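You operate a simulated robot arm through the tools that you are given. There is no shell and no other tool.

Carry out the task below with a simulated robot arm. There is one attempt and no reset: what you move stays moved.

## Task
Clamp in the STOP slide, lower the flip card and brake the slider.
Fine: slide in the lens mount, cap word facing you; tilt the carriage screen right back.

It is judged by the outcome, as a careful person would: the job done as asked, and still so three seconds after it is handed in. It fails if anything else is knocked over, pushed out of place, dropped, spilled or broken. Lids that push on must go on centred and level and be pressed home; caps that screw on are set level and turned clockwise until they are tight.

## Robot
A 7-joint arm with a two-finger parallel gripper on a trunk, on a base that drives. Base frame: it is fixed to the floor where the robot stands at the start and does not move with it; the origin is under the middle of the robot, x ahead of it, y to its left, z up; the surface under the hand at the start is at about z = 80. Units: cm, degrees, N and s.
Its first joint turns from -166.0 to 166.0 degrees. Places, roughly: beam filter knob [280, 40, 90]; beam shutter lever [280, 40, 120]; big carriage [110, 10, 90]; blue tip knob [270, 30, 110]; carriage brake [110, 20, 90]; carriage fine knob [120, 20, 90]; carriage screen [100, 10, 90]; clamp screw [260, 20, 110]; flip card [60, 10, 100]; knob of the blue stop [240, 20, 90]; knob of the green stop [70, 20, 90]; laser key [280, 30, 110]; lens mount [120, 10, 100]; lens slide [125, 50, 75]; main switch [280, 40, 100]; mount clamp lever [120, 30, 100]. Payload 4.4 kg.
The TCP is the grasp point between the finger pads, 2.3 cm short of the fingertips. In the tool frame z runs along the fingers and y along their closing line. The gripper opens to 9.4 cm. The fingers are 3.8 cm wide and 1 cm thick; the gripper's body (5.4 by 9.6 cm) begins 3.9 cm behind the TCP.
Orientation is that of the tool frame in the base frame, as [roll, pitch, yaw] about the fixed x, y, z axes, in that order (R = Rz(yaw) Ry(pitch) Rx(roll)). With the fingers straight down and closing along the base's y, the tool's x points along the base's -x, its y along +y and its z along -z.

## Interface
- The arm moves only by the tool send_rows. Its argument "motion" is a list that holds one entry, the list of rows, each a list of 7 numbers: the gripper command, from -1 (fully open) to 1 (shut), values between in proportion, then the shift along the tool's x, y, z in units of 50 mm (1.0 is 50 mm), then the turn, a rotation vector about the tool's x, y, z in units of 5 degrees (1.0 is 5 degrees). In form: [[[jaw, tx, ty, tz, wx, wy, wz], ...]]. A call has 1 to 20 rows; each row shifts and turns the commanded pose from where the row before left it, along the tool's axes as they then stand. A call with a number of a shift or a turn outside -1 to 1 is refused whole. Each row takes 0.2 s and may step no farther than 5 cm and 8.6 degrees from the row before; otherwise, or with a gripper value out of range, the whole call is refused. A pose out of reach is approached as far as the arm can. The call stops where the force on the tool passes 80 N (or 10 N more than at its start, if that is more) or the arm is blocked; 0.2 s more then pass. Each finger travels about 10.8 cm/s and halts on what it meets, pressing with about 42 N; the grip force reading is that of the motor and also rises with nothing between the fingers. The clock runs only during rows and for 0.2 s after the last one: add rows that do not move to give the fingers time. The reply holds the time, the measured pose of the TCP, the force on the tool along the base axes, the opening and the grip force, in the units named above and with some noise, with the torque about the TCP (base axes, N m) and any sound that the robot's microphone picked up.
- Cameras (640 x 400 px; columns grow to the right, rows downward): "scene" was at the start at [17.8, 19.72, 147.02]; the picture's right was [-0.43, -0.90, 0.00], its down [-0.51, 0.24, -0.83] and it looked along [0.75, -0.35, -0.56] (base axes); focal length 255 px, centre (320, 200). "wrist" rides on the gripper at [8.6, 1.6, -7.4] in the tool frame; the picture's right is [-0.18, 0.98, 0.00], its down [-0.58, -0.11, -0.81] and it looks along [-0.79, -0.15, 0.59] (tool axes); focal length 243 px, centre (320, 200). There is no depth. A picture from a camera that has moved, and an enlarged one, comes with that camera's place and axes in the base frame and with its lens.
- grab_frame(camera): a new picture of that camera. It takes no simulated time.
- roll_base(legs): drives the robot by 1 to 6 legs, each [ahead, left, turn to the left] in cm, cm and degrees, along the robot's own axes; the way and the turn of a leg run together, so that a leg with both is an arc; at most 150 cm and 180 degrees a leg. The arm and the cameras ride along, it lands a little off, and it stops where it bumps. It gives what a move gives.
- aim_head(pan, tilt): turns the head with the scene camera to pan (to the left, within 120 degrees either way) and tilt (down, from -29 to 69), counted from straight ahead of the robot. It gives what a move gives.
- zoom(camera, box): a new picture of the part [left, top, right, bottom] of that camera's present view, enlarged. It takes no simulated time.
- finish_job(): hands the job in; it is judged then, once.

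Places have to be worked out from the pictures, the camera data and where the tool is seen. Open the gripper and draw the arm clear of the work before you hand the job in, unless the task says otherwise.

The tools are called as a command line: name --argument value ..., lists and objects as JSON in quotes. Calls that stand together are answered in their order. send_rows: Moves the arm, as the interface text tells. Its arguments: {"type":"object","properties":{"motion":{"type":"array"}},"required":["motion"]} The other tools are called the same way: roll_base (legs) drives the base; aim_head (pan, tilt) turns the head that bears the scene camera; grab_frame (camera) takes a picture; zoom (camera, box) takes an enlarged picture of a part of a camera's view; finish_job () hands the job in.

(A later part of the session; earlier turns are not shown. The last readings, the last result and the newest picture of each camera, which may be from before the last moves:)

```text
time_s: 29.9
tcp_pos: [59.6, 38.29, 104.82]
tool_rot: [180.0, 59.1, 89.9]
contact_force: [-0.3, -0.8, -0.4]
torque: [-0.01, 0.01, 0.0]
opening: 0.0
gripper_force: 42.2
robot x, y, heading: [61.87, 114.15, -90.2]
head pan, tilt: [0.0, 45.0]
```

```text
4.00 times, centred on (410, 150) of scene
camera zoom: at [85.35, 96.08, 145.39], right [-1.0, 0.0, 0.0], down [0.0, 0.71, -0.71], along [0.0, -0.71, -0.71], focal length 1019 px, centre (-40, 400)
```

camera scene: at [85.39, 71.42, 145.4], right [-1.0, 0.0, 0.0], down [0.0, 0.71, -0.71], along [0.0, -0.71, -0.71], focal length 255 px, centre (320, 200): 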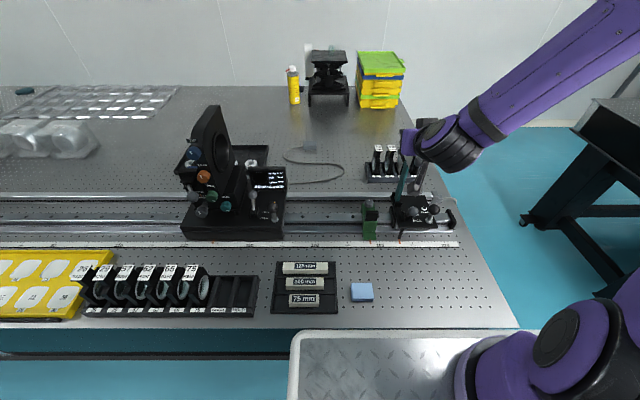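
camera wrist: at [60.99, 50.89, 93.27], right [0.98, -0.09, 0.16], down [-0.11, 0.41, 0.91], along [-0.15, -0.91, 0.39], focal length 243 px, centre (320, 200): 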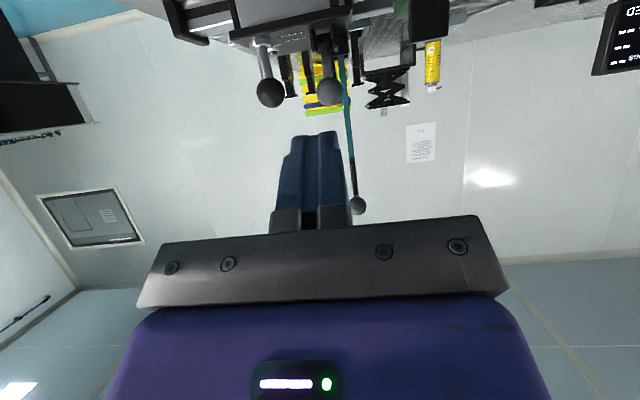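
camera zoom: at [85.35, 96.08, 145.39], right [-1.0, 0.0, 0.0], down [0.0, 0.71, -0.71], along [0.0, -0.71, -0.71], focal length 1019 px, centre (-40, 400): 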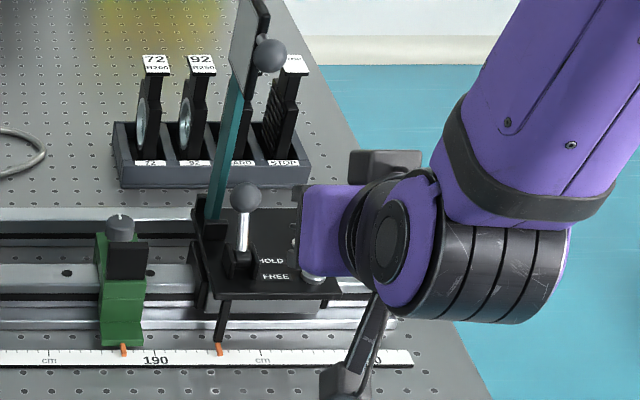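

The lever now stands at its far (−y) end, ball at about (59.5, 18, 93.2), lamp lit: brake on. Next the flip card: I level the wrist camera a bit to study its hinge before choosing the direction.

send_rows --motion '[[[1, 0, 0, 0, 0, 1, 0], [1, 0, 0, 0, 0, 1, 0], [1, 0, 0, 0, 0, 1, 0], [1, 0, 0, 0, 0, 1, 0], [1, 0, 0, 0, 0, 1, 0]]]'

grab_frame --camera "wrist"

zoom --camera "wrist" --box '[260, 0, 400, 130]'

```text
time_s: 31.1
tcp_pos: [59.54, 38.23, 104.85]
tool_rot: [180.0, 34.2, 89.8]
contact_force: [0.6, -0.9, 0.3]
torque: [-0.01, -0.01, 0.0]
opening: 0.01
gripper_force: 42.3
robot x, y, heading: [62.39, 114.4, -90.1]
head pan, tilt: [0.0, 45.0]
```

```text
taken
camera wrist: at [60.97, 49.6, 106.25], right [0.98, -0.15, 0.1], down [-0.11, -0.03, 0.99], along [-0.15, -0.99, -0.05], focal length 243 px, centre (320, 200)
```

wrist: 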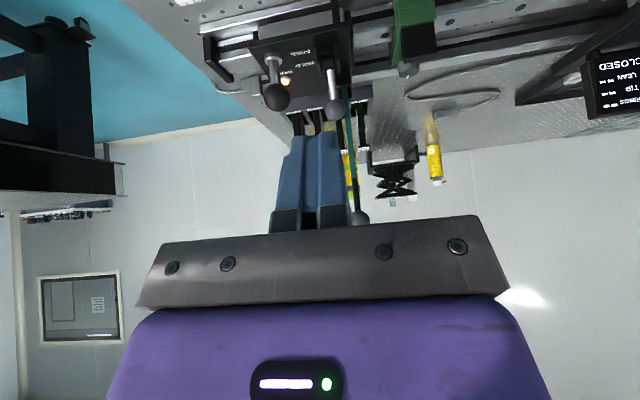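

```text
3.08 times, centred on (330, 65) of wrist
camera zoom: at [60.97, 49.6, 106.25], right [0.98, -0.15, 0.1], down [-0.11, -0.03, 0.99], along [-0.15, -0.99, -0.05], focal length 746 px, centre (289, 615)
```

zoom: 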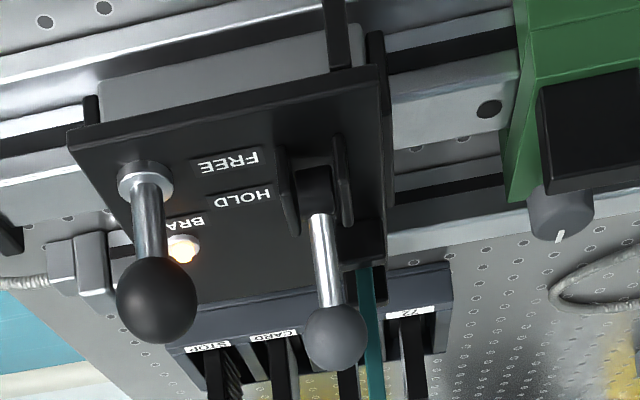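

I zoom on the hinge lug and arm from here, and on the card from the scene camera.

zoom --camera "wrist" --box '[335, 50, 375, 110]'

zoom --camera "scene" --box '[385, 90, 435, 175]'

```text
6.67 times, centred on (355, 80) of wrist
camera zoom: at [60.97, 49.6, 106.25], right [0.98, -0.15, 0.1], down [-0.11, -0.03, 0.99], along [-0.15, -0.99, -0.05], focal length 1618 px, centre (87, 1000)
```

zoom: 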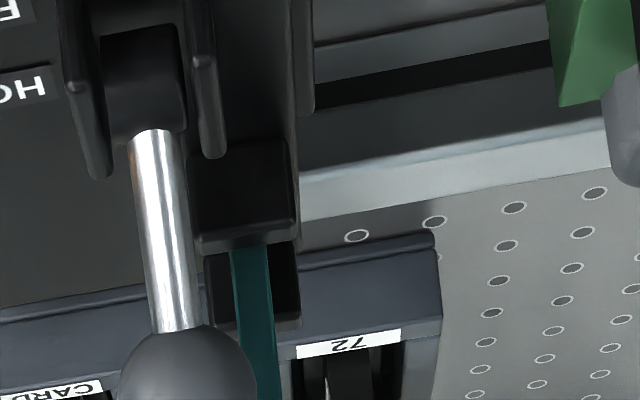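

```text
4.71 times, centred on (410, 132) of scene
camera zoom: at [85.34, 96.16, 145.4], right [-1.0, 0.0, 0.0], down [0.0, 0.71, -0.71], along [0.0, -0.71, -0.71], focal length 1199 px, centre (-104, 518)
```

zoom: 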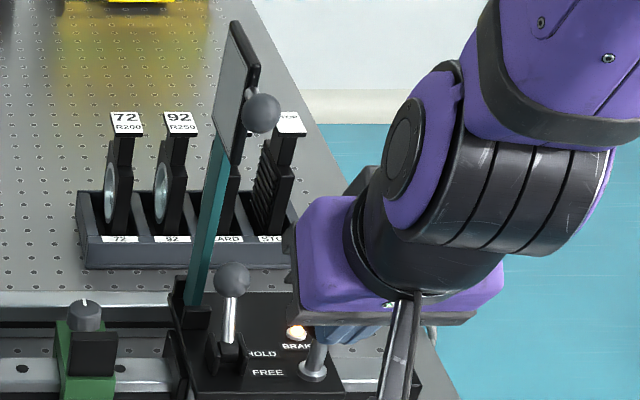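

The arm stands centred between its lugs, so the direction isn't obvious from looks; the free space on the rail is on the +x side. I'll test gently: set the closed fingers on the −x side of the handle ball (62, 20.5, 107) first.

send_rows --motion '[[[1, 0, -0.2, 0, 0, -1, 0], [1, 0, -0.2, 0, 0, -1, 0], [1, 0, 0, 0, 0, -1, 0], [1, 0, 0, 0, 0, -1, 0], [1, 0, 0, 0, 0, -1, 0]]]'

```text
time_s: 32.3
tcp_pos: [57.58, 38.43, 104.83]
tool_rot: [-179.9, 59.3, 89.8]
contact_force: [0.7, 0.1, -0.1]
torque: [0.0, 0.02, 0.0]
opening: 0.0
gripper_force: 42.7
robot x, y, heading: [62.02, 114.23, -90.1]
head pan, tilt: [0.0, 45.0]
```

send_rows --motion '[[[1, -0.462, -0.015, 0.512, 0, 0, 0], [1, -0.462, -0.015, 0.512, 0, 0, 0], [1, -0.462, -0.015, 0.512, 0, 0, 0], [1, -0.462, -0.015, 0.512, 0, 0, 0], [1, -0.462, -0.015, 0.512, 0, 0, 0]]]'

grab_frame --camera "wrist"

zoom --camera "scene" --box '[370, 90, 450, 190]'

```text
time_s: 33.5
tcp_pos: [56.98, 21.25, 108.16]
tool_rot: [180.0, 59.2, 89.9]
contact_force: [0.7, -0.6, 0.4]
torque: [0.01, -0.01, 0.0]
opening: 0.0
gripper_force: 42.2
robot x, y, heading: [62.23, 114.26, -90.1]
head pan, tilt: [0.0, 45.0]
```

```text
taken
camera wrist: at [58.52, 32.08, 104.72], right [0.98, -0.1, 0.16], down [-0.11, 0.39, 0.91], along [-0.15, -0.91, 0.38], focal length 243 px, centre (320, 200)
```

wrist: 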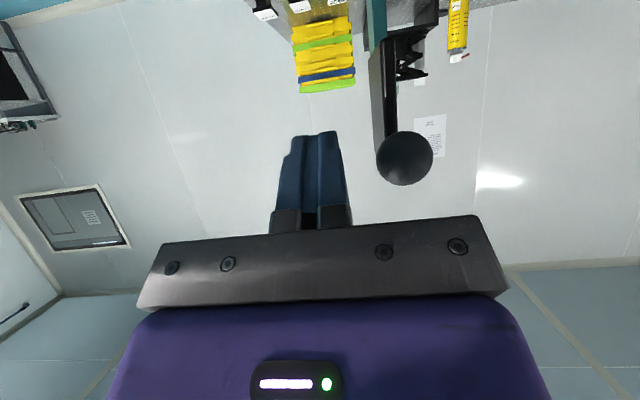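

```text
4.00 times, centred on (410, 140) of scene
camera zoom: at [85.35, 96.19, 145.4], right [-1.0, 0.0, 0.0], down [0.0, 0.71, -0.71], along [0.0, -0.71, -0.71], focal length 1019 px, centre (-40, 440)
```

zoom: 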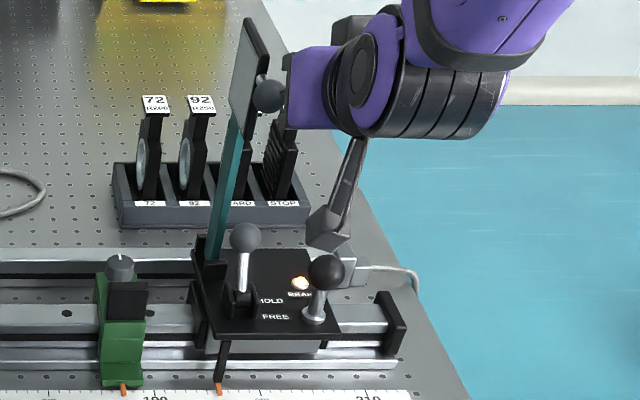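

Fingers sit just on the −x side of the ball. I nudge toward +x in half-centimetre rows and watch the force.

send_rows --motion '[[[1, 0, 0.1, 0, 0, 0, 0], [1, 0, 0.1, 0, 0, 0, 0], [1, 0, 0.1, 0, 0, 0, 0], [1, 0, 0.1, 0, 0, 0, 0]]]'

send_rows --motion '[[[1, 0, 0.06, 0, 0, 0, 0], [1, 0, 0.06, 0, 0, 0, 0]]]'

zoom --camera "scene" --box '[370, 90, 450, 190]'

```text
time_s: 34.5
tcp_pos: [58.8, 21.39, 108.08]
tool_rot: [180.0, 59.2, 89.7]
contact_force: [-8.8, 1.0, 0.4]
torque: [-0.06, 0.0, 0.0]
opening: 0.0
gripper_force: 42.5
robot x, y, heading: [62.16, 114.3, -90.2]
head pan, tilt: [0.0, 45.0]
```

```text
time_s: 35.1
tcp_pos: [59.02, 21.36, 108.27]
tool_rot: [180.0, 59.2, 89.5]
contact_force: [-38.0, 1.7, 3.3]
torque: [-0.01, 0.08, -0.25]
opening: 0.0
gripper_force: 42.1
robot x, y, heading: [62.5, 114.33, -90.2]
head pan, tilt: [0.0, 45.0]
```

```text
4.00 times, centred on (410, 140) of scene
camera zoom: at [85.13, 96.16, 145.43], right [-1.0, 0.0, 0.0], down [0.0, 0.71, -0.71], along [0.0, -0.71, -0.71], focal length 1019 px, centre (-40, 440)
```

zoom: 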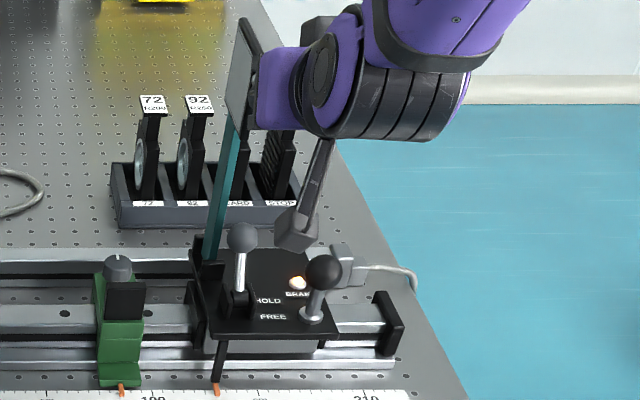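

+x is firmly blocked (38 N with no motion), so the card folds toward −x. I back off, go round the ball to its +x side.

send_rows --motion '[[[1, 0, -0.2, 0, 0, 0, 0], [1, -0.5, 0, -0.7, 0, 0, 0], [1, 0, 0, -0.9, 0, 0, 0], [1, 0, 0.5, 0, 0, 0, 0], [1, 0, 0.5, 0, 0, 0, 0], [1, 0, 0.55, 0, 0, 0, 0]]]'

grab_frame --camera "wrist"

zoom --camera "scene" --box '[370, 90, 450, 190]'

```text
time_s: 36.5
tcp_pos: [66.47, 27.06, 114.46]
tool_rot: [-179.9, 59.2, 89.9]
contact_force: [-1.7, 0.0, 1.2]
torque: [-0.01, -0.06, 0.01]
opening: 0.01
gripper_force: 42.0
robot x, y, heading: [61.91, 114.13, -89.9]
head pan, tilt: [0.0, 45.0]
```

```text
taken
camera wrist: at [67.9, 37.77, 110.96], right [0.98, -0.1, 0.16], down [-0.11, 0.39, 0.91], along [-0.15, -0.91, 0.38], focal length 243 px, centre (320, 200)
```

wrist: 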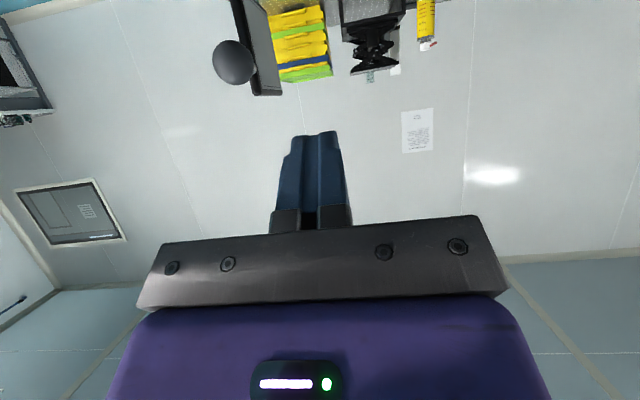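

```text
4.00 times, centred on (410, 140) of scene
camera zoom: at [85.29, 96.15, 145.4], right [-1.0, 0.0, 0.0], down [0.0, 0.71, -0.71], along [0.0, -0.71, -0.71], focal length 1019 px, centre (-40, 440)
```

zoom: 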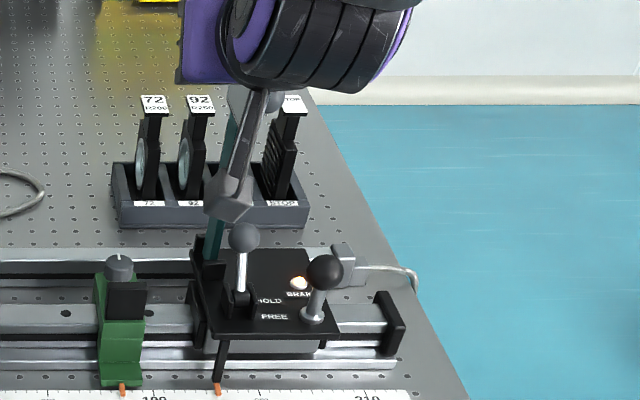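

Ball is at about (61, 20.5, 107.9). I come in on its +x side and nudge toward −x.

send_rows --motion '[[[1, 0.151, -0.08, 0.522, 0, 0, 0], [1, 0.151, -0.08, 0.522, 0, 0, 0], [1, 0.151, -0.08, 0.522, 0, 0, 0], [1, 0, -0.1, 0, 0, 0, 0], [1, 0, -0.1, 0, 0, 0, 0], [1, 0, -0.1, 0, 0, 0, 0], [1, 0, -0.1, 0, 0, 0, 0], [1, 0, -0.1, 0, 0, 0, 0]]]'

grab_frame --camera "wrist"

zoom --camera "scene" --box '[370, 90, 450, 190]'

```text
time_s: 38.3
tcp_pos: [62.69, 21.51, 108.42]
tool_rot: [180.0, 59.3, 89.8]
contact_force: [0.4, -1.0, 0.2]
torque: [0.01, 0.01, 0.01]
opening: 0.02
gripper_force: 41.4
robot x, y, heading: [61.84, 114.46, -90.1]
head pan, tilt: [0.0, 45.0]
```

```text
taken
camera wrist: at [64.25, 32.2, 104.97], right [0.98, -0.1, 0.16], down [-0.11, 0.39, 0.91], along [-0.15, -0.91, 0.38], focal length 243 px, centre (320, 200)
```

wrist: 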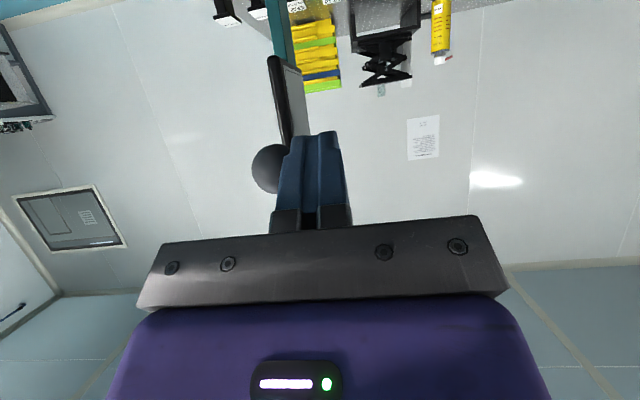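

```text
4.00 times, centred on (410, 140) of scene
camera zoom: at [85.36, 96.16, 145.39], right [-1.0, 0.0, 0.0], down [0.0, 0.71, -0.71], along [0.0, -0.71, -0.71], focal length 1019 px, centre (-40, 440)
```

zoom: 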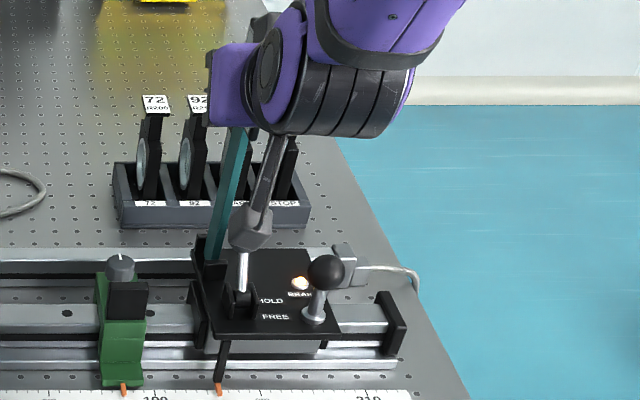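

It moves freely this way. I follow the arc: push on to roughly 25° of tilt.

send_rows --motion '[[[1, 0.048, -0.384, 0.029, 0, 0, 0], [1, 0.048, -0.384, 0.029, 0, 0, 0], [1, 0.048, -0.384, 0.029, 0, 0, 0], [1, 0.048, -0.384, 0.029, 0, 0, 0], [1, 0.048, -0.384, 0.029, 0, 0, 0]]]'

grab_frame --camera "wrist"

zoom --camera "scene" --box '[370, 90, 480, 190]'

```text
time_s: 39.5
tcp_pos: [53.13, 21.44, 106.98]
tool_rot: [179.9, 59.2, 90.0]
contact_force: [-0.3, 0.3, -0.7]
torque: [-0.01, 0.04, -0.04]
opening: 0.01
gripper_force: 41.9
robot x, y, heading: [61.72, 114.09, -90.2]
head pan, tilt: [0.0, 45.0]
```

```text
taken
camera wrist: at [54.69, 32.21, 103.54], right [0.98, -0.09, 0.16], down [-0.11, 0.39, 0.91], along [-0.15, -0.91, 0.38], focal length 243 px, centre (320, 200)
```

wrist: 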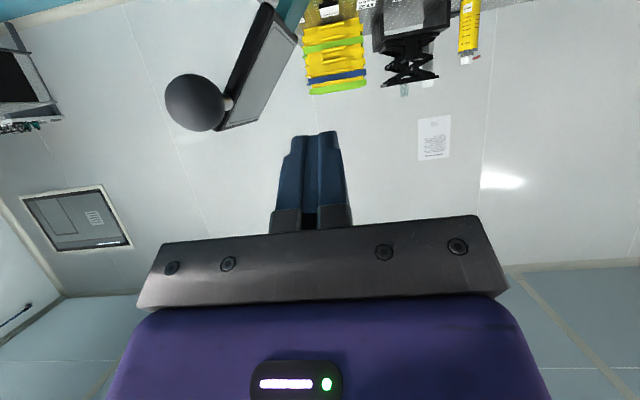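

```text
4.00 times, centred on (425, 140) of scene
camera zoom: at [85.39, 96.17, 145.39], right [-1.0, 0.0, 0.0], down [0.0, 0.71, -0.71], along [0.0, -0.71, -0.71], focal length 1019 px, centre (-100, 440)
```

zoom: 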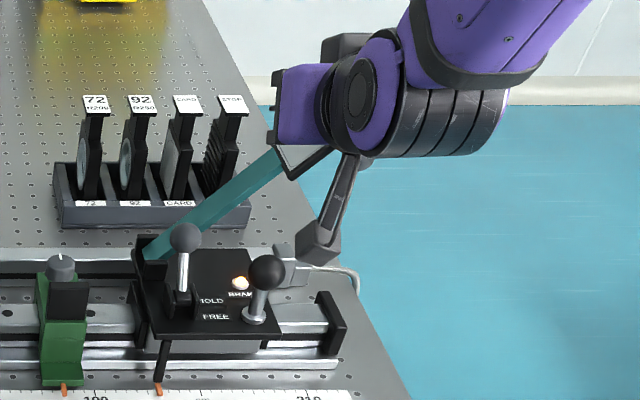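

The card has run ahead of the fingers (about 36° now). I wait one row to see whether it is settling by itself.

send_rows --motion '[[[1, 0, 0, 0, 0, 0, 0], [1, 0, 0, 0, 0, 0, 0]]]'

zoom --camera "scene" --box '[370, 90, 480, 190]'

grab_frame --camera "wrist"

```text
time_s: 40.1
tcp_pos: [53.2, 21.42, 106.97]
tool_rot: [-179.9, 59.2, 89.9]
contact_force: [0.0, 0.0, 0.0]
torque: [-0.02, -0.02, 0.0]
opening: 0.01
gripper_force: 42.2
robot x, y, heading: [62.02, 114.68, -90.1]
head pan, tilt: [0.0, 45.0]
```

```text
4.00 times, centred on (425, 140) of scene
camera zoom: at [85.35, 96.16, 145.4], right [-1.0, 0.0, 0.0], down [0.0, 0.71, -0.71], along [0.0, -0.71, -0.71], focal length 1019 px, centre (-100, 440)
```

zoom: 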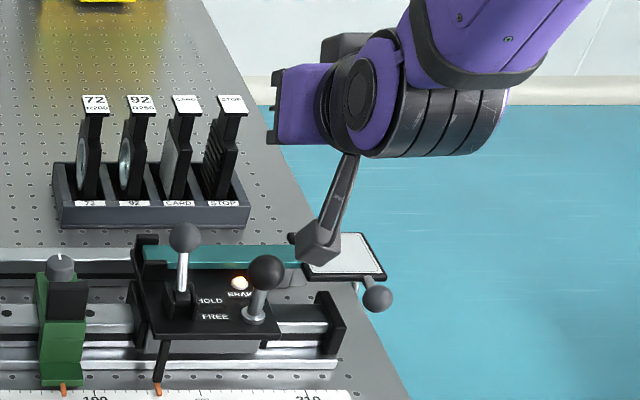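

```text
taken
camera wrist: at [54.63, 32.2, 103.54], right [0.98, -0.1, 0.16], down [-0.11, 0.39, 0.91], along [-0.15, -0.91, 0.38], focal length 243 px, centre (320, 200)
```

wrist: 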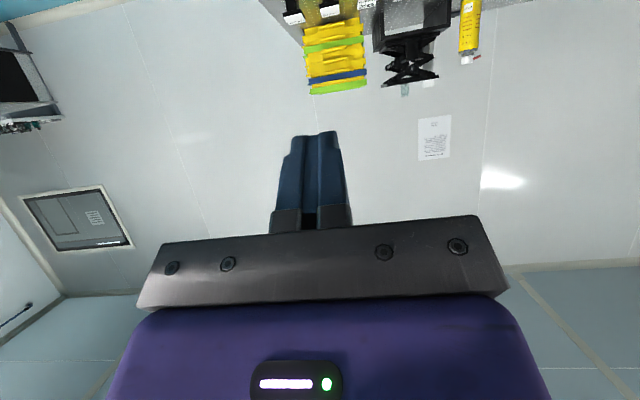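

The card dropped by itself onto its rest, lying flat toward −x; the slider's pointer hasn't shifted and the lamp stays lit. I lift the arm clear and un-pitch it, then drive toward the big carriage for the screen.

send_rows --motion '[[[1, -0.312, 0, -0.652, 0, 0, 0], [1, -0.312, 0, -0.652, 0, 0, 0], [1, -0.312, 0, -0.652, 0, 0, 0], [1, -0.312, 0, -0.652, 0, 0, 0], [1, -0.312, 0, -0.652, 0, 0, 0]]]'

roll_base --legs '[[0, 45, 0]]'

grab_frame --camera "scene"

grab_frame --camera "wrist"

```text
time_s: 41.3
tcp_pos: [53.13, 31.39, 122.05]
tool_rot: [-179.9, 59.0, 90.0]
contact_force: [0.5, -0.2, -0.7]
torque: [0.0, -0.04, -0.03]
opening: 0.0
gripper_force: 41.5
robot x, y, heading: [62.13, 114.26, -90.1]
head pan, tilt: [0.0, 45.0]
```

```text
time_s: 44.0
tcp_pos: [97.8, 31.39, 122.15]
tool_rot: [-180.0, 59.2, 89.5]
contact_force: [-0.3, -0.5, -0.5]
torque: [0.02, 0.02, -0.01]
opening: 0.01
gripper_force: 42.3
robot x, y, heading: [106.88, 114.11, -90.5]
head pan, tilt: [0.0, 45.0]
```

```text
taken
camera scene: at [130.31, 95.84, 145.4], right [-1.0, 0.01, 0.0], down [0.0, 0.71, -0.71], along [0.0, -0.71, -0.71], focal length 255 px, centre (320, 200)
```

scene: 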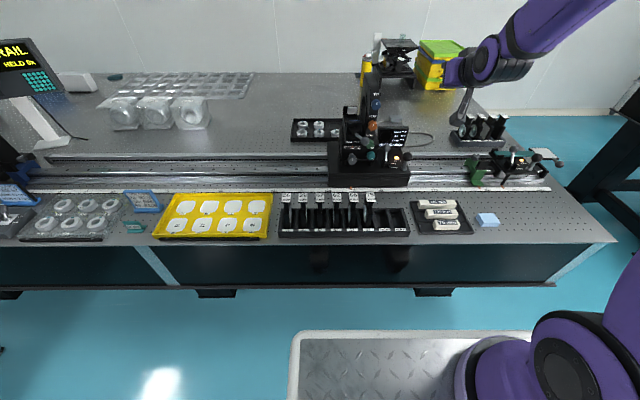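

```text
taken
camera wrist: at [99.27, 42.03, 118.62], right [0.98, -0.1, 0.16], down [-0.11, 0.4, 0.91], along [-0.15, -0.91, 0.38], focal length 243 px, centre (320, 200)
```

wrist: 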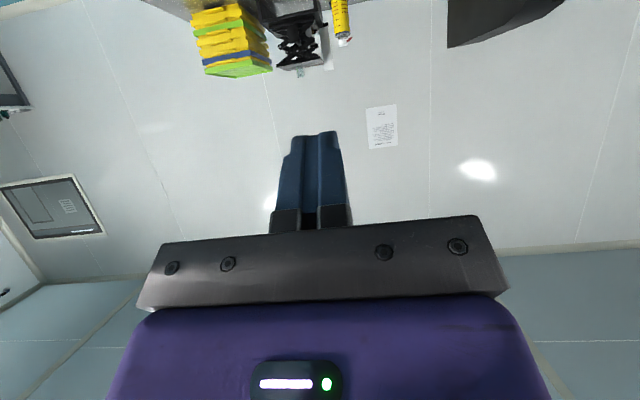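

I zoom on the mount, the screen, the readout and the slider from here.

zoom --camera "scene" --box '[325, 45, 425, 190]'

zoom --camera "scene" --box '[335, 110, 385, 170]'

zoom --camera "scene" --box '[0, 30, 70, 110]'

zoom --camera "scene" --box '[460, 110, 570, 195]'

zoom --camera "scene" --box '[375, 115, 420, 190]'

```text
2.76 times, centred on (375, 118) of scene
camera zoom: at [130.31, 95.84, 145.4], right [-1.0, 0.01, 0.0], down [0.0, 0.71, -0.71], along [0.0, -0.71, -0.71], focal length 703 px, centre (168, 428)
```

zoom: 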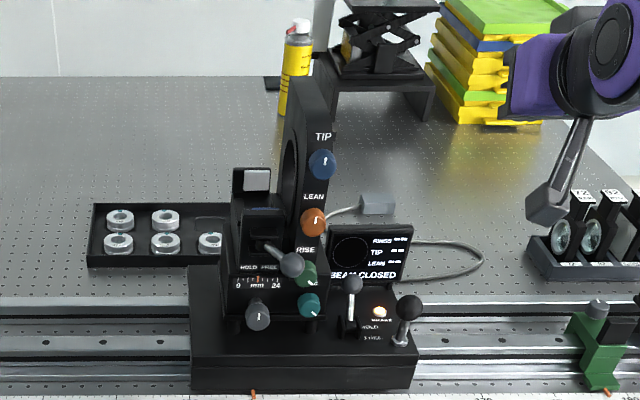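

```text
6.67 times, centred on (360, 140) of scene
camera zoom: at [130.31, 95.84, 145.4], right [-1.0, 0.01, 0.0], down [0.0, 0.71, -0.71], along [0.0, -0.71, -0.71], focal length 1699 px, centre (53, 600)
```

zoom: 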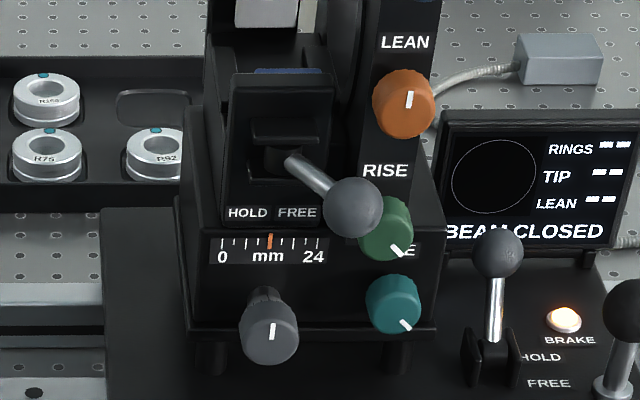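

```text
5.00 times, centred on (35, 70) of scene
camera zoom: at [130.31, 95.84, 145.4], right [-1.0, 0.01, 0.0], down [0.0, 0.71, -0.71], along [0.0, -0.71, -0.71], focal length 1274 px, centre (1745, 850)
```

zoom: 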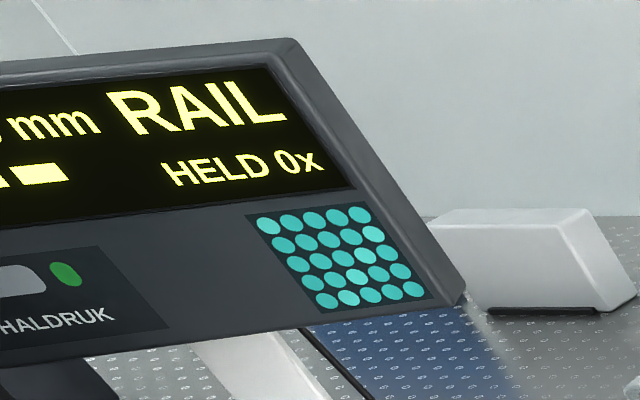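

```text
4.71 times, centred on (515, 152) of scene
camera zoom: at [130.31, 95.84, 145.4], right [-1.0, 0.01, 0.0], down [0.0, 0.71, -0.71], along [0.0, -0.71, -0.71], focal length 1199 px, centre (-598, 424)
```

zoom: 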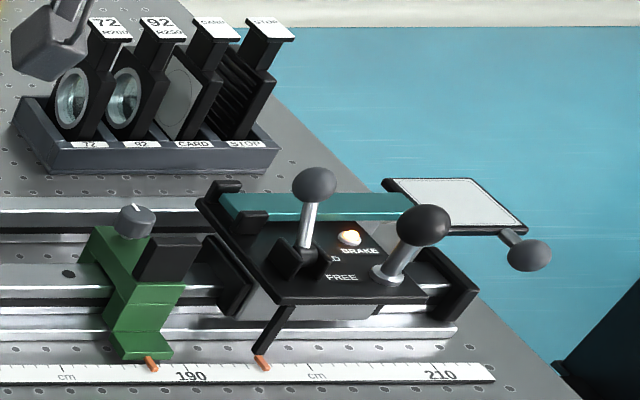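

```text
5.33 times, centred on (398, 152) of scene
camera zoom: at [130.31, 95.84, 145.4], right [-1.0, 0.01, 0.0], down [0.0, 0.71, -0.71], along [0.0, -0.71, -0.71], focal length 1359 px, centre (-93, 453)
```

zoom: 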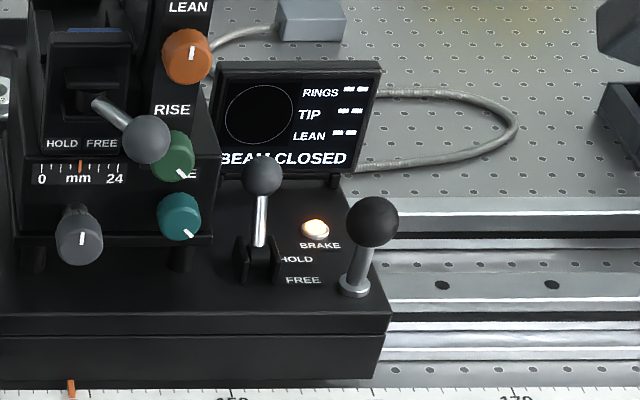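

The carriage's own brake looks the same as the slider's now. The mount's clamp lever (HOLD | FREE) currently points to FREE. I look closely at the slide holder on the mount's +x side, where something white shows.

zoom --camera "scene" --box '[335, 90, 375, 135]'

zoom --camera "scene" --box '[340, 65, 390, 125]'

```text
8.89 times, centred on (355, 112) of scene
camera zoom: at [130.31, 95.84, 145.4], right [-1.0, 0.01, 0.0], down [0.0, 0.71, -0.71], along [0.0, -0.71, -0.71], focal length 2265 px, centre (9, 978)
```

zoom: 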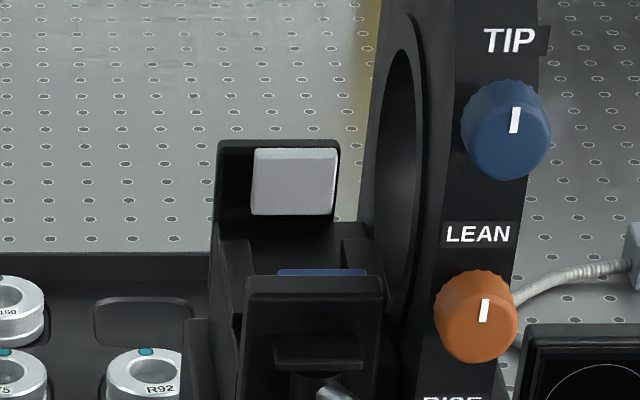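

```text
6.67 times, centred on (365, 95) of scene
camera zoom: at [130.31, 95.84, 145.4], right [-1.0, 0.01, 0.0], down [0.0, 0.71, -0.71], along [0.0, -0.71, -0.71], focal length 1699 px, centre (20, 900)
```

zoom: 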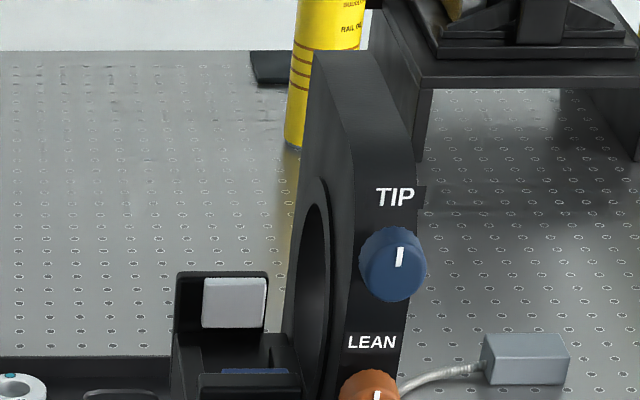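

The slide holder is the slot on the +x side of the ring: a +y wall with the clamp (blue pad, lever) and a −y wall with a grey pad; it is empty. I un-pitch the hand and bring the wrist camera above it for a second view.

send_rows --motion '[[[1, 0, 0, -0.4, 0, 1, 0], [1, 0, 0, 0, 0, 1, 0], [1, 0, 0, 0, 0, 1, 0], [1, 0, 0, 0, 0, 1, 0], [1, 0, 0, 0, 0, 1, 0], [1, 0, 0, 0, 0, 1, 0], [1, 0, 0, 0, 0, 1, 0], [1, 0, 0, 0, 0, 1, 0], [1, 0, 0, 0, 0, 1, 0], [1, 0, 0, 0, 0, 1, 0], [1, 0, 0, 0, 0, 1, 0], [1, 0, 0, 0, 0, 0.84, 0], [0, 0, 0.9, -0.1, 0, 0, 0], [0, 0, 0.9, -0.1, 0, 0, 0], [0, 0, 0.9, -0.1, 0, 0, 0], [0, 0, 0.9, -0.1, 0, 0, 0]]]'

grab_frame --camera "wrist"

```text
time_s: 47.4
tcp_pos: [115.62, 32.82, 125.21]
tool_rot: [180.0, 0.0, 89.5]
contact_force: [-0.6, -0.4, 0.0]
torque: [0.01, -0.06, -0.01]
opening: 4.7
gripper_force: 0.1
robot x, y, heading: [107.45, 114.0, -90.3]
head pan, tilt: [0.0, 45.0]
```

```text
taken
camera wrist: at [117.14, 41.39, 132.64], right [0.98, -0.19, 0.0], down [-0.11, -0.58, 0.81], along [-0.16, -0.79, -0.59], focal length 243 px, centre (320, 200)
```

wrist: 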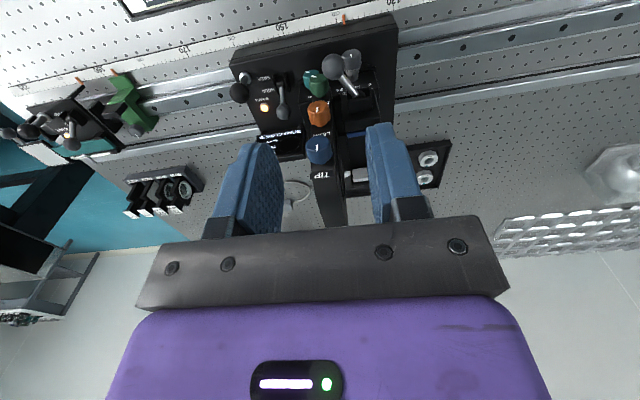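

zoom --camera "wrist" --box '[300, 40, 400, 220]'

zoom --camera "wrist" --box '[330, 90, 390, 190]'

```text
2.22 times, centred on (350, 130) of wrist
camera zoom: at [117.14, 41.39, 132.64], right [0.98, -0.19, 0.0], down [-0.11, -0.58, 0.81], along [-0.16, -0.79, -0.59], focal length 539 px, centre (253, 356)
```

zoom: 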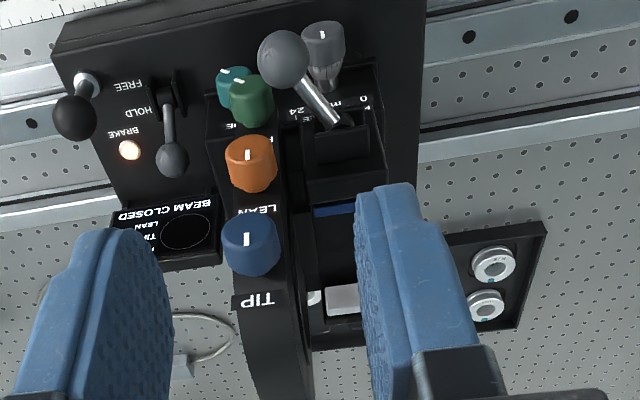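

```text
4.00 times, centred on (360, 140) of wrist
camera zoom: at [117.14, 41.39, 132.64], right [0.98, -0.19, 0.0], down [-0.11, -0.58, 0.81], along [-0.16, -0.79, -0.59], focal length 970 px, centre (160, 440)
```

zoom: 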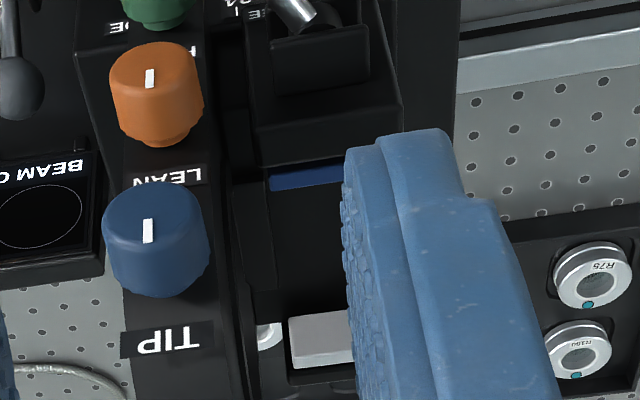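

I close the fingers, shift toward −x and tilt so the camera looks more steeply into the slot.

send_rows --motion '[[[1, 0, -0.3, 0, 0, 1, 0], [1, 0, -0.3, 0, 0, 1, 0], [1, 0, 0, 0, 0, 1, 0], [1, 0, 0, 0, 0, 1, 0]]]'

grab_frame --camera "wrist"

zoom --camera "wrist" --box '[340, 130, 440, 260]'

```text
time_s: 48.4
tcp_pos: [112.74, 32.78, 125.22]
tool_rot: [-179.9, -20.0, 89.8]
contact_force: [0.0, 0.1, 0.6]
torque: [-0.04, 0.02, 0.0]
opening: 0.0
gripper_force: 41.9
robot x, y, heading: [107.3, 113.7, -90.2]
head pan, tilt: [0.0, 45.0]
```

```text
taken
camera wrist: at [114.25, 38.37, 135.2], right [0.98, -0.18, -0.06], down [-0.11, -0.82, 0.56], along [-0.15, -0.54, -0.83], focal length 243 px, centre (320, 200)
```

wrist: 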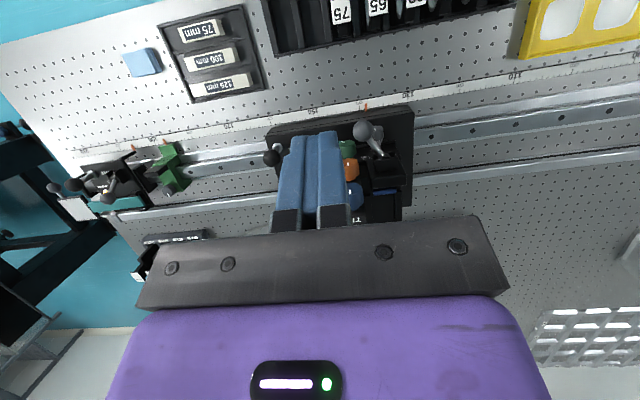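

```text
3.08 times, centred on (390, 195) of wrist
camera zoom: at [114.25, 38.37, 135.2], right [0.98, -0.18, -0.06], down [-0.11, -0.82, 0.56], along [-0.15, -0.54, -0.83], focal length 746 px, centre (105, 215)
```

zoom: 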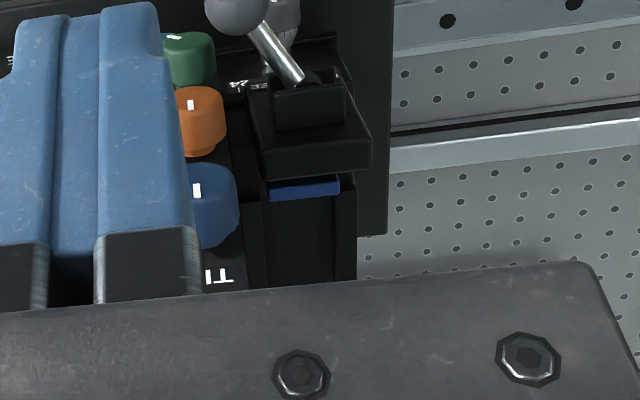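

send_rows --motion '[[[1, -0.57, 0, -0.776, 0, 0, 0], [1, -0.57, 0, -0.776, 0, 0, 0], [1, -0.57, 0, -0.776, 0, 0, 0]]]'

grab_frame --camera "wrist"

zoom --camera "wrist" --box '[340, 80, 440, 220]'

```text
time_s: 49.2
tcp_pos: [112.65, 20.97, 133.22]
tool_rot: [-180.0, -20.0, 89.6]
contact_force: [0.2, 1.1, 1.2]
torque: [-0.06, 0.01, -0.02]
opening: 0.0
gripper_force: 41.9
robot x, y, heading: [107.14, 114.15, -90.4]
head pan, tilt: [0.0, 45.0]
```

```text
taken
camera wrist: at [114.14, 26.46, 143.35], right [0.98, -0.18, -0.06], down [-0.11, -0.82, 0.56], along [-0.15, -0.54, -0.83], focal length 243 px, centre (320, 200)
```

wrist: 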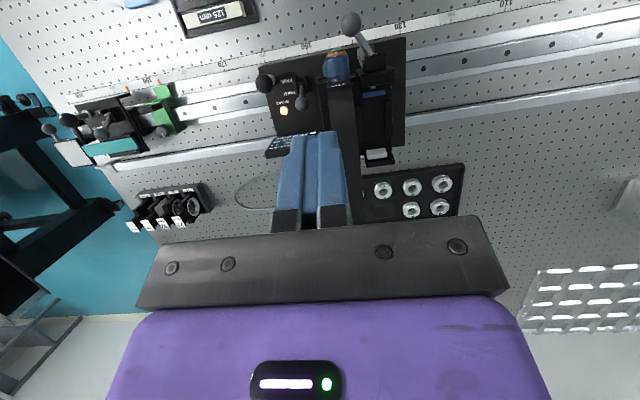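

```text
2.86 times, centred on (390, 150) of wrist
camera zoom: at [114.14, 26.46, 143.35], right [0.98, -0.18, -0.06], down [-0.11, -0.82, 0.56], along [-0.15, -0.54, -0.83], focal length 693 px, centre (120, 343)
```

zoom: 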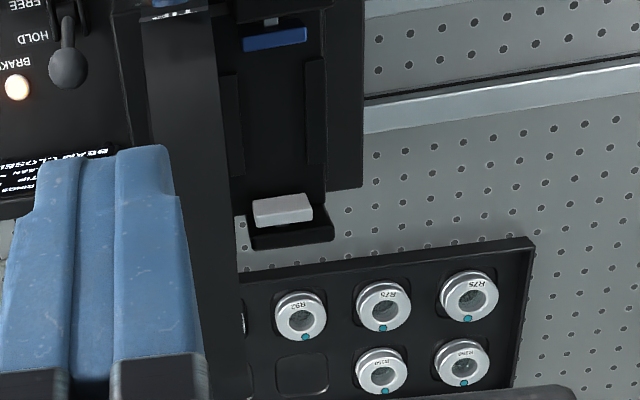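

Now the slot shows clearly between the blue pad and the grey pad. I zoom on it.

zoom --camera "wrist" --box '[350, 60, 410, 170]'

zoom --camera "wrist" --box '[350, 80, 400, 130]'

```text
3.64 times, centred on (380, 115) of wrist
camera zoom: at [114.14, 26.46, 143.35], right [0.98, -0.18, -0.06], down [-0.11, -0.82, 0.56], along [-0.15, -0.54, -0.83], focal length 882 px, centre (102, 509)
```

zoom: 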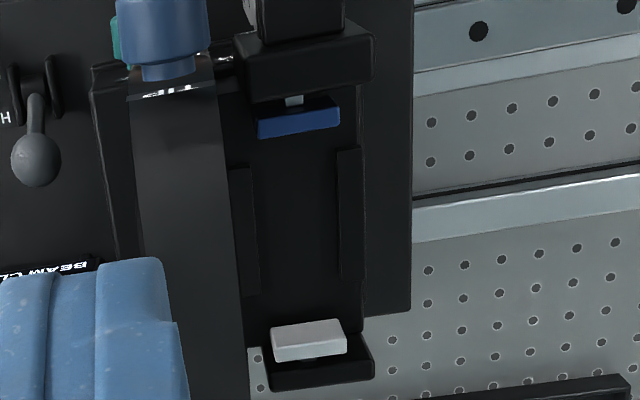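

```text
8.00 times, centred on (375, 105) of wrist
camera zoom: at [114.14, 26.46, 143.35], right [0.98, -0.18, -0.06], down [-0.11, -0.82, 0.56], along [-0.15, -0.54, -0.83], focal length 1941 px, centre (-120, 960)
```

zoom: 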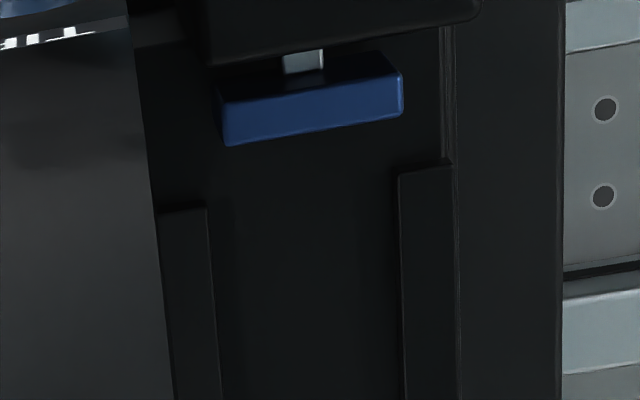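

The slot geometry works out as: grey pad face at y ≈ 8.9, blue clamp pad at y ≈ 18.2 (both z ≈ 102–105), centre x ≈ 118.5. First the screen: bottom edge about (102, 11.8, 90), top edge about (y 7.4, z 96.3), so it already leans ~35° and must go fully back. I drive nearer and level the tool in front of it, high up.

roll_base --legs '[[22, 0, 0]]'

send_rows --motion '[[[1, 0.9, -0.6, 0, 0, -1, 0], [1, 0.9, -0.6, 0, 0, -1, 0], [1, 0.9, -0.6, 0, 0, -1, 0], [1, 0.6, -0.6, 0, 0, -1, 0]]]'

zoom --camera "scene" --box '[340, 90, 430, 250]'

grab_frame --camera "wrist"

```text
time_s: 50.9
tcp_pos: [112.55, -1.08, 133.17]
tool_rot: [-179.9, -20.0, 89.6]
contact_force: [0.3, -0.1, 0.9]
torque: [-0.01, 0.03, -0.02]
opening: 0.01
gripper_force: 41.6
robot x, y, heading: [106.66, 92.32, -90.3]
head pan, tilt: [0.0, 45.0]
```

```text
refused: row 1 steps farther than a row can; nothing moved
```

```text
2.50 times, centred on (385, 170) of scene
camera zoom: at [130.14, 73.86, 145.4], right [-1.0, 0.01, 0.0], down [0.01, 0.71, -0.71], along [-0.01, -0.71, -0.71], focal length 637 px, centre (158, 275)
```

zoom: 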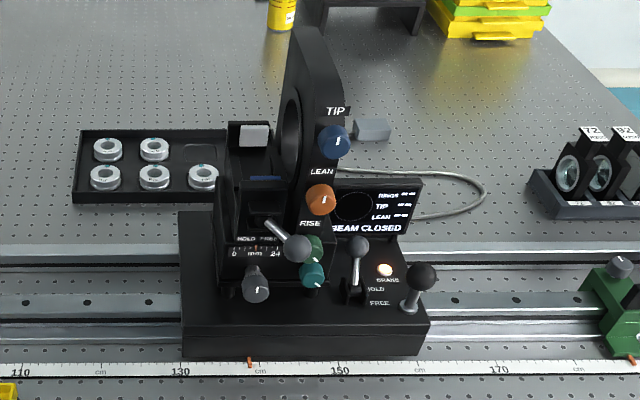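

```text
taken
camera wrist: at [113.97, 4.43, 143.27], right [0.98, -0.18, -0.06], down [-0.11, -0.82, 0.56], along [-0.15, -0.54, -0.83], focal length 243 px, centre (320, 200)
```

wrist: 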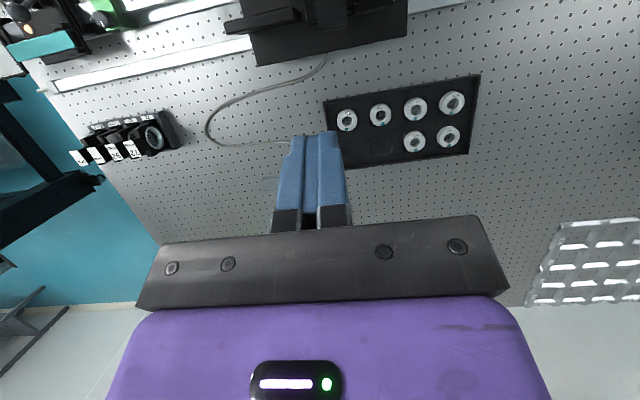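

That row was just over the step limit; I resend it smaller.

send_rows --motion '[[[1, 0.7, -0.55, 0, 0, -1, 0], [1, 0.7, -0.55, 0, 0, -1, 0], [1, 0.7, -0.55, 0, 0, -1, 0], [1, 0.7, -0.55, 0, 0, -1, 0], [1, 0.4, -0.5, 0, 0, 0, 0]]]'

grab_frame --camera "wrist"

grab_frame --camera "scene"

```text
time_s: 52.1
tcp_pos: [99.04, 14.5, 136.26]
tool_rot: [-180.0, 0.0, 89.7]
contact_force: [-0.3, -0.2, -0.7]
torque: [0.0, 0.01, -0.01]
opening: 0.0
gripper_force: 42.2
robot x, y, heading: [106.97, 92.31, -90.4]
head pan, tilt: [0.0, 45.0]
```

```text
taken
camera wrist: at [100.65, 23.05, 143.79], right [0.98, -0.19, 0.0], down [-0.11, -0.58, 0.81], along [-0.15, -0.79, -0.59], focal length 243 px, centre (320, 200)
```

wrist: 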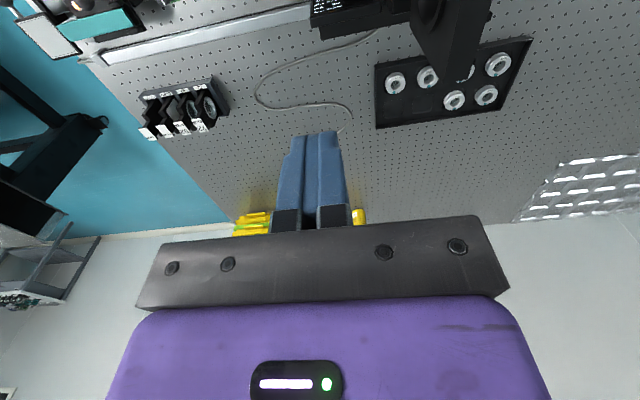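

```text
taken
camera scene: at [130.19, 73.83, 145.39], right [-1.0, 0.01, 0.0], down [0.0, 0.71, -0.71], along [-0.01, -0.71, -0.71], focal length 255 px, centre (320, 200)
```

scene: 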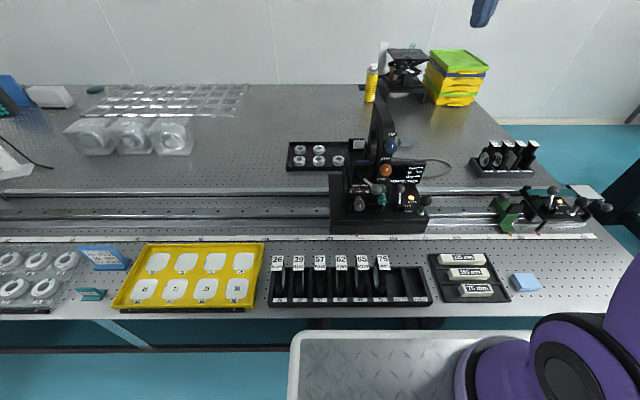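

I descend in front of the screen to z ≈ 105 and check alignment.

send_rows --motion '[[[1, 0, 0, 0.9, 0, 0, 0], [1, 0, 0, 0.9, 0, 0, 0], [1, 0, 0, 0.9, 0, 0, 0], [1, 0, 0, 0.9, 0, 0, 0], [1, 0, 0, 0.9, 0, 0, 0], [1, 0, 0, 0.9, 0, 0, 0], [1, 0, 0, 0.8, 0, 0, 0]]]'

zoom --camera "scene" --box '[360, 90, 450, 250]'

grab_frame --camera "wrist"

```text
time_s: 53.7
tcp_pos: [99.17, 14.66, 105.23]
tool_rot: [-180.0, 0.1, 89.6]
contact_force: [-1.0, 1.1, 1.3]
torque: [-0.02, 0.02, -0.04]
opening: 0.0
gripper_force: 41.7
robot x, y, heading: [106.88, 91.87, -90.6]
head pan, tilt: [0.0, 45.0]
```

```text
2.50 times, centred on (405, 170) of scene
camera zoom: at [130.14, 73.91, 145.4], right [-1.0, 0.01, 0.0], down [0.01, 0.71, -0.71], along [-0.01, -0.71, -0.71], focal length 637 px, centre (108, 275)
```

zoom: 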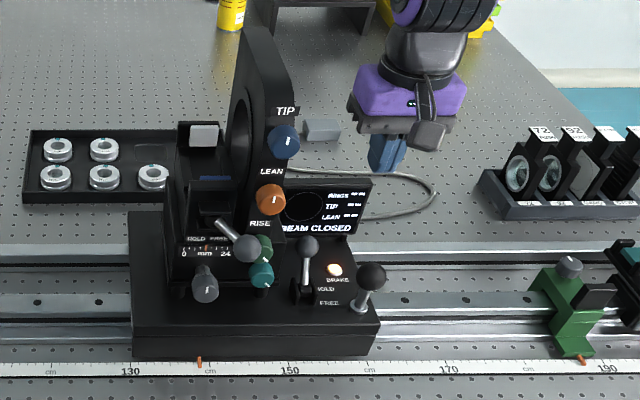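

```text
taken
camera wrist: at [100.77, 23.25, 112.8], right [0.98, -0.19, 0.0], down [-0.11, -0.58, 0.81], along [-0.15, -0.79, -0.59], focal length 243 px, centre (320, 200)
```

wrist: 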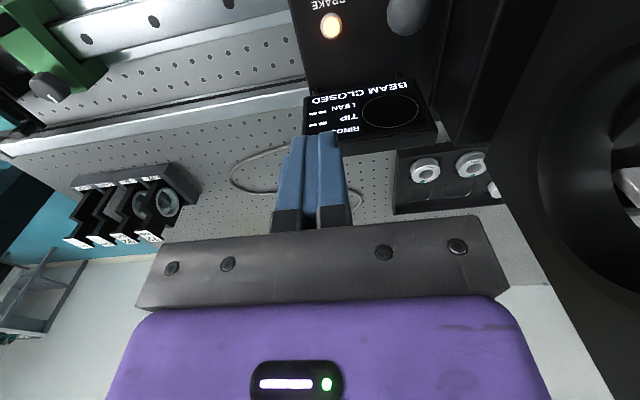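

I zoom the wrist view to pin down the screen's edges relative to the fingertips.

zoom --camera "wrist" --box '[270, 60, 460, 180]'

zoom --camera "scene" --box '[385, 120, 435, 200]'

```text
3.33 times, centred on (365, 120) of wrist
camera zoom: at [100.77, 23.25, 112.8], right [0.98, -0.19, 0.0], down [-0.11, -0.58, 0.81], along [-0.15, -0.79, -0.59], focal length 809 px, centre (170, 467)
```

zoom: 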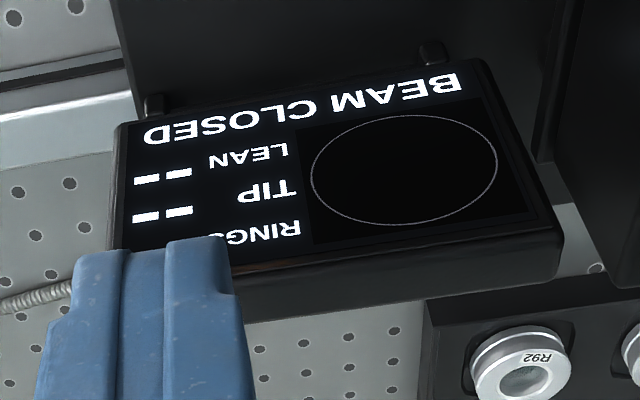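

```text
5.00 times, centred on (410, 160) of scene
camera zoom: at [130.14, 73.91, 145.4], right [-1.0, 0.01, 0.0], down [0.01, 0.71, -0.71], along [-0.01, -0.71, -0.71], focal length 1274 px, centre (-130, 400)
```

zoom: 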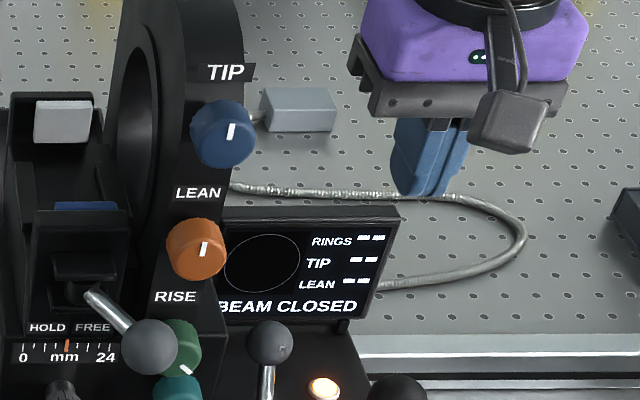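

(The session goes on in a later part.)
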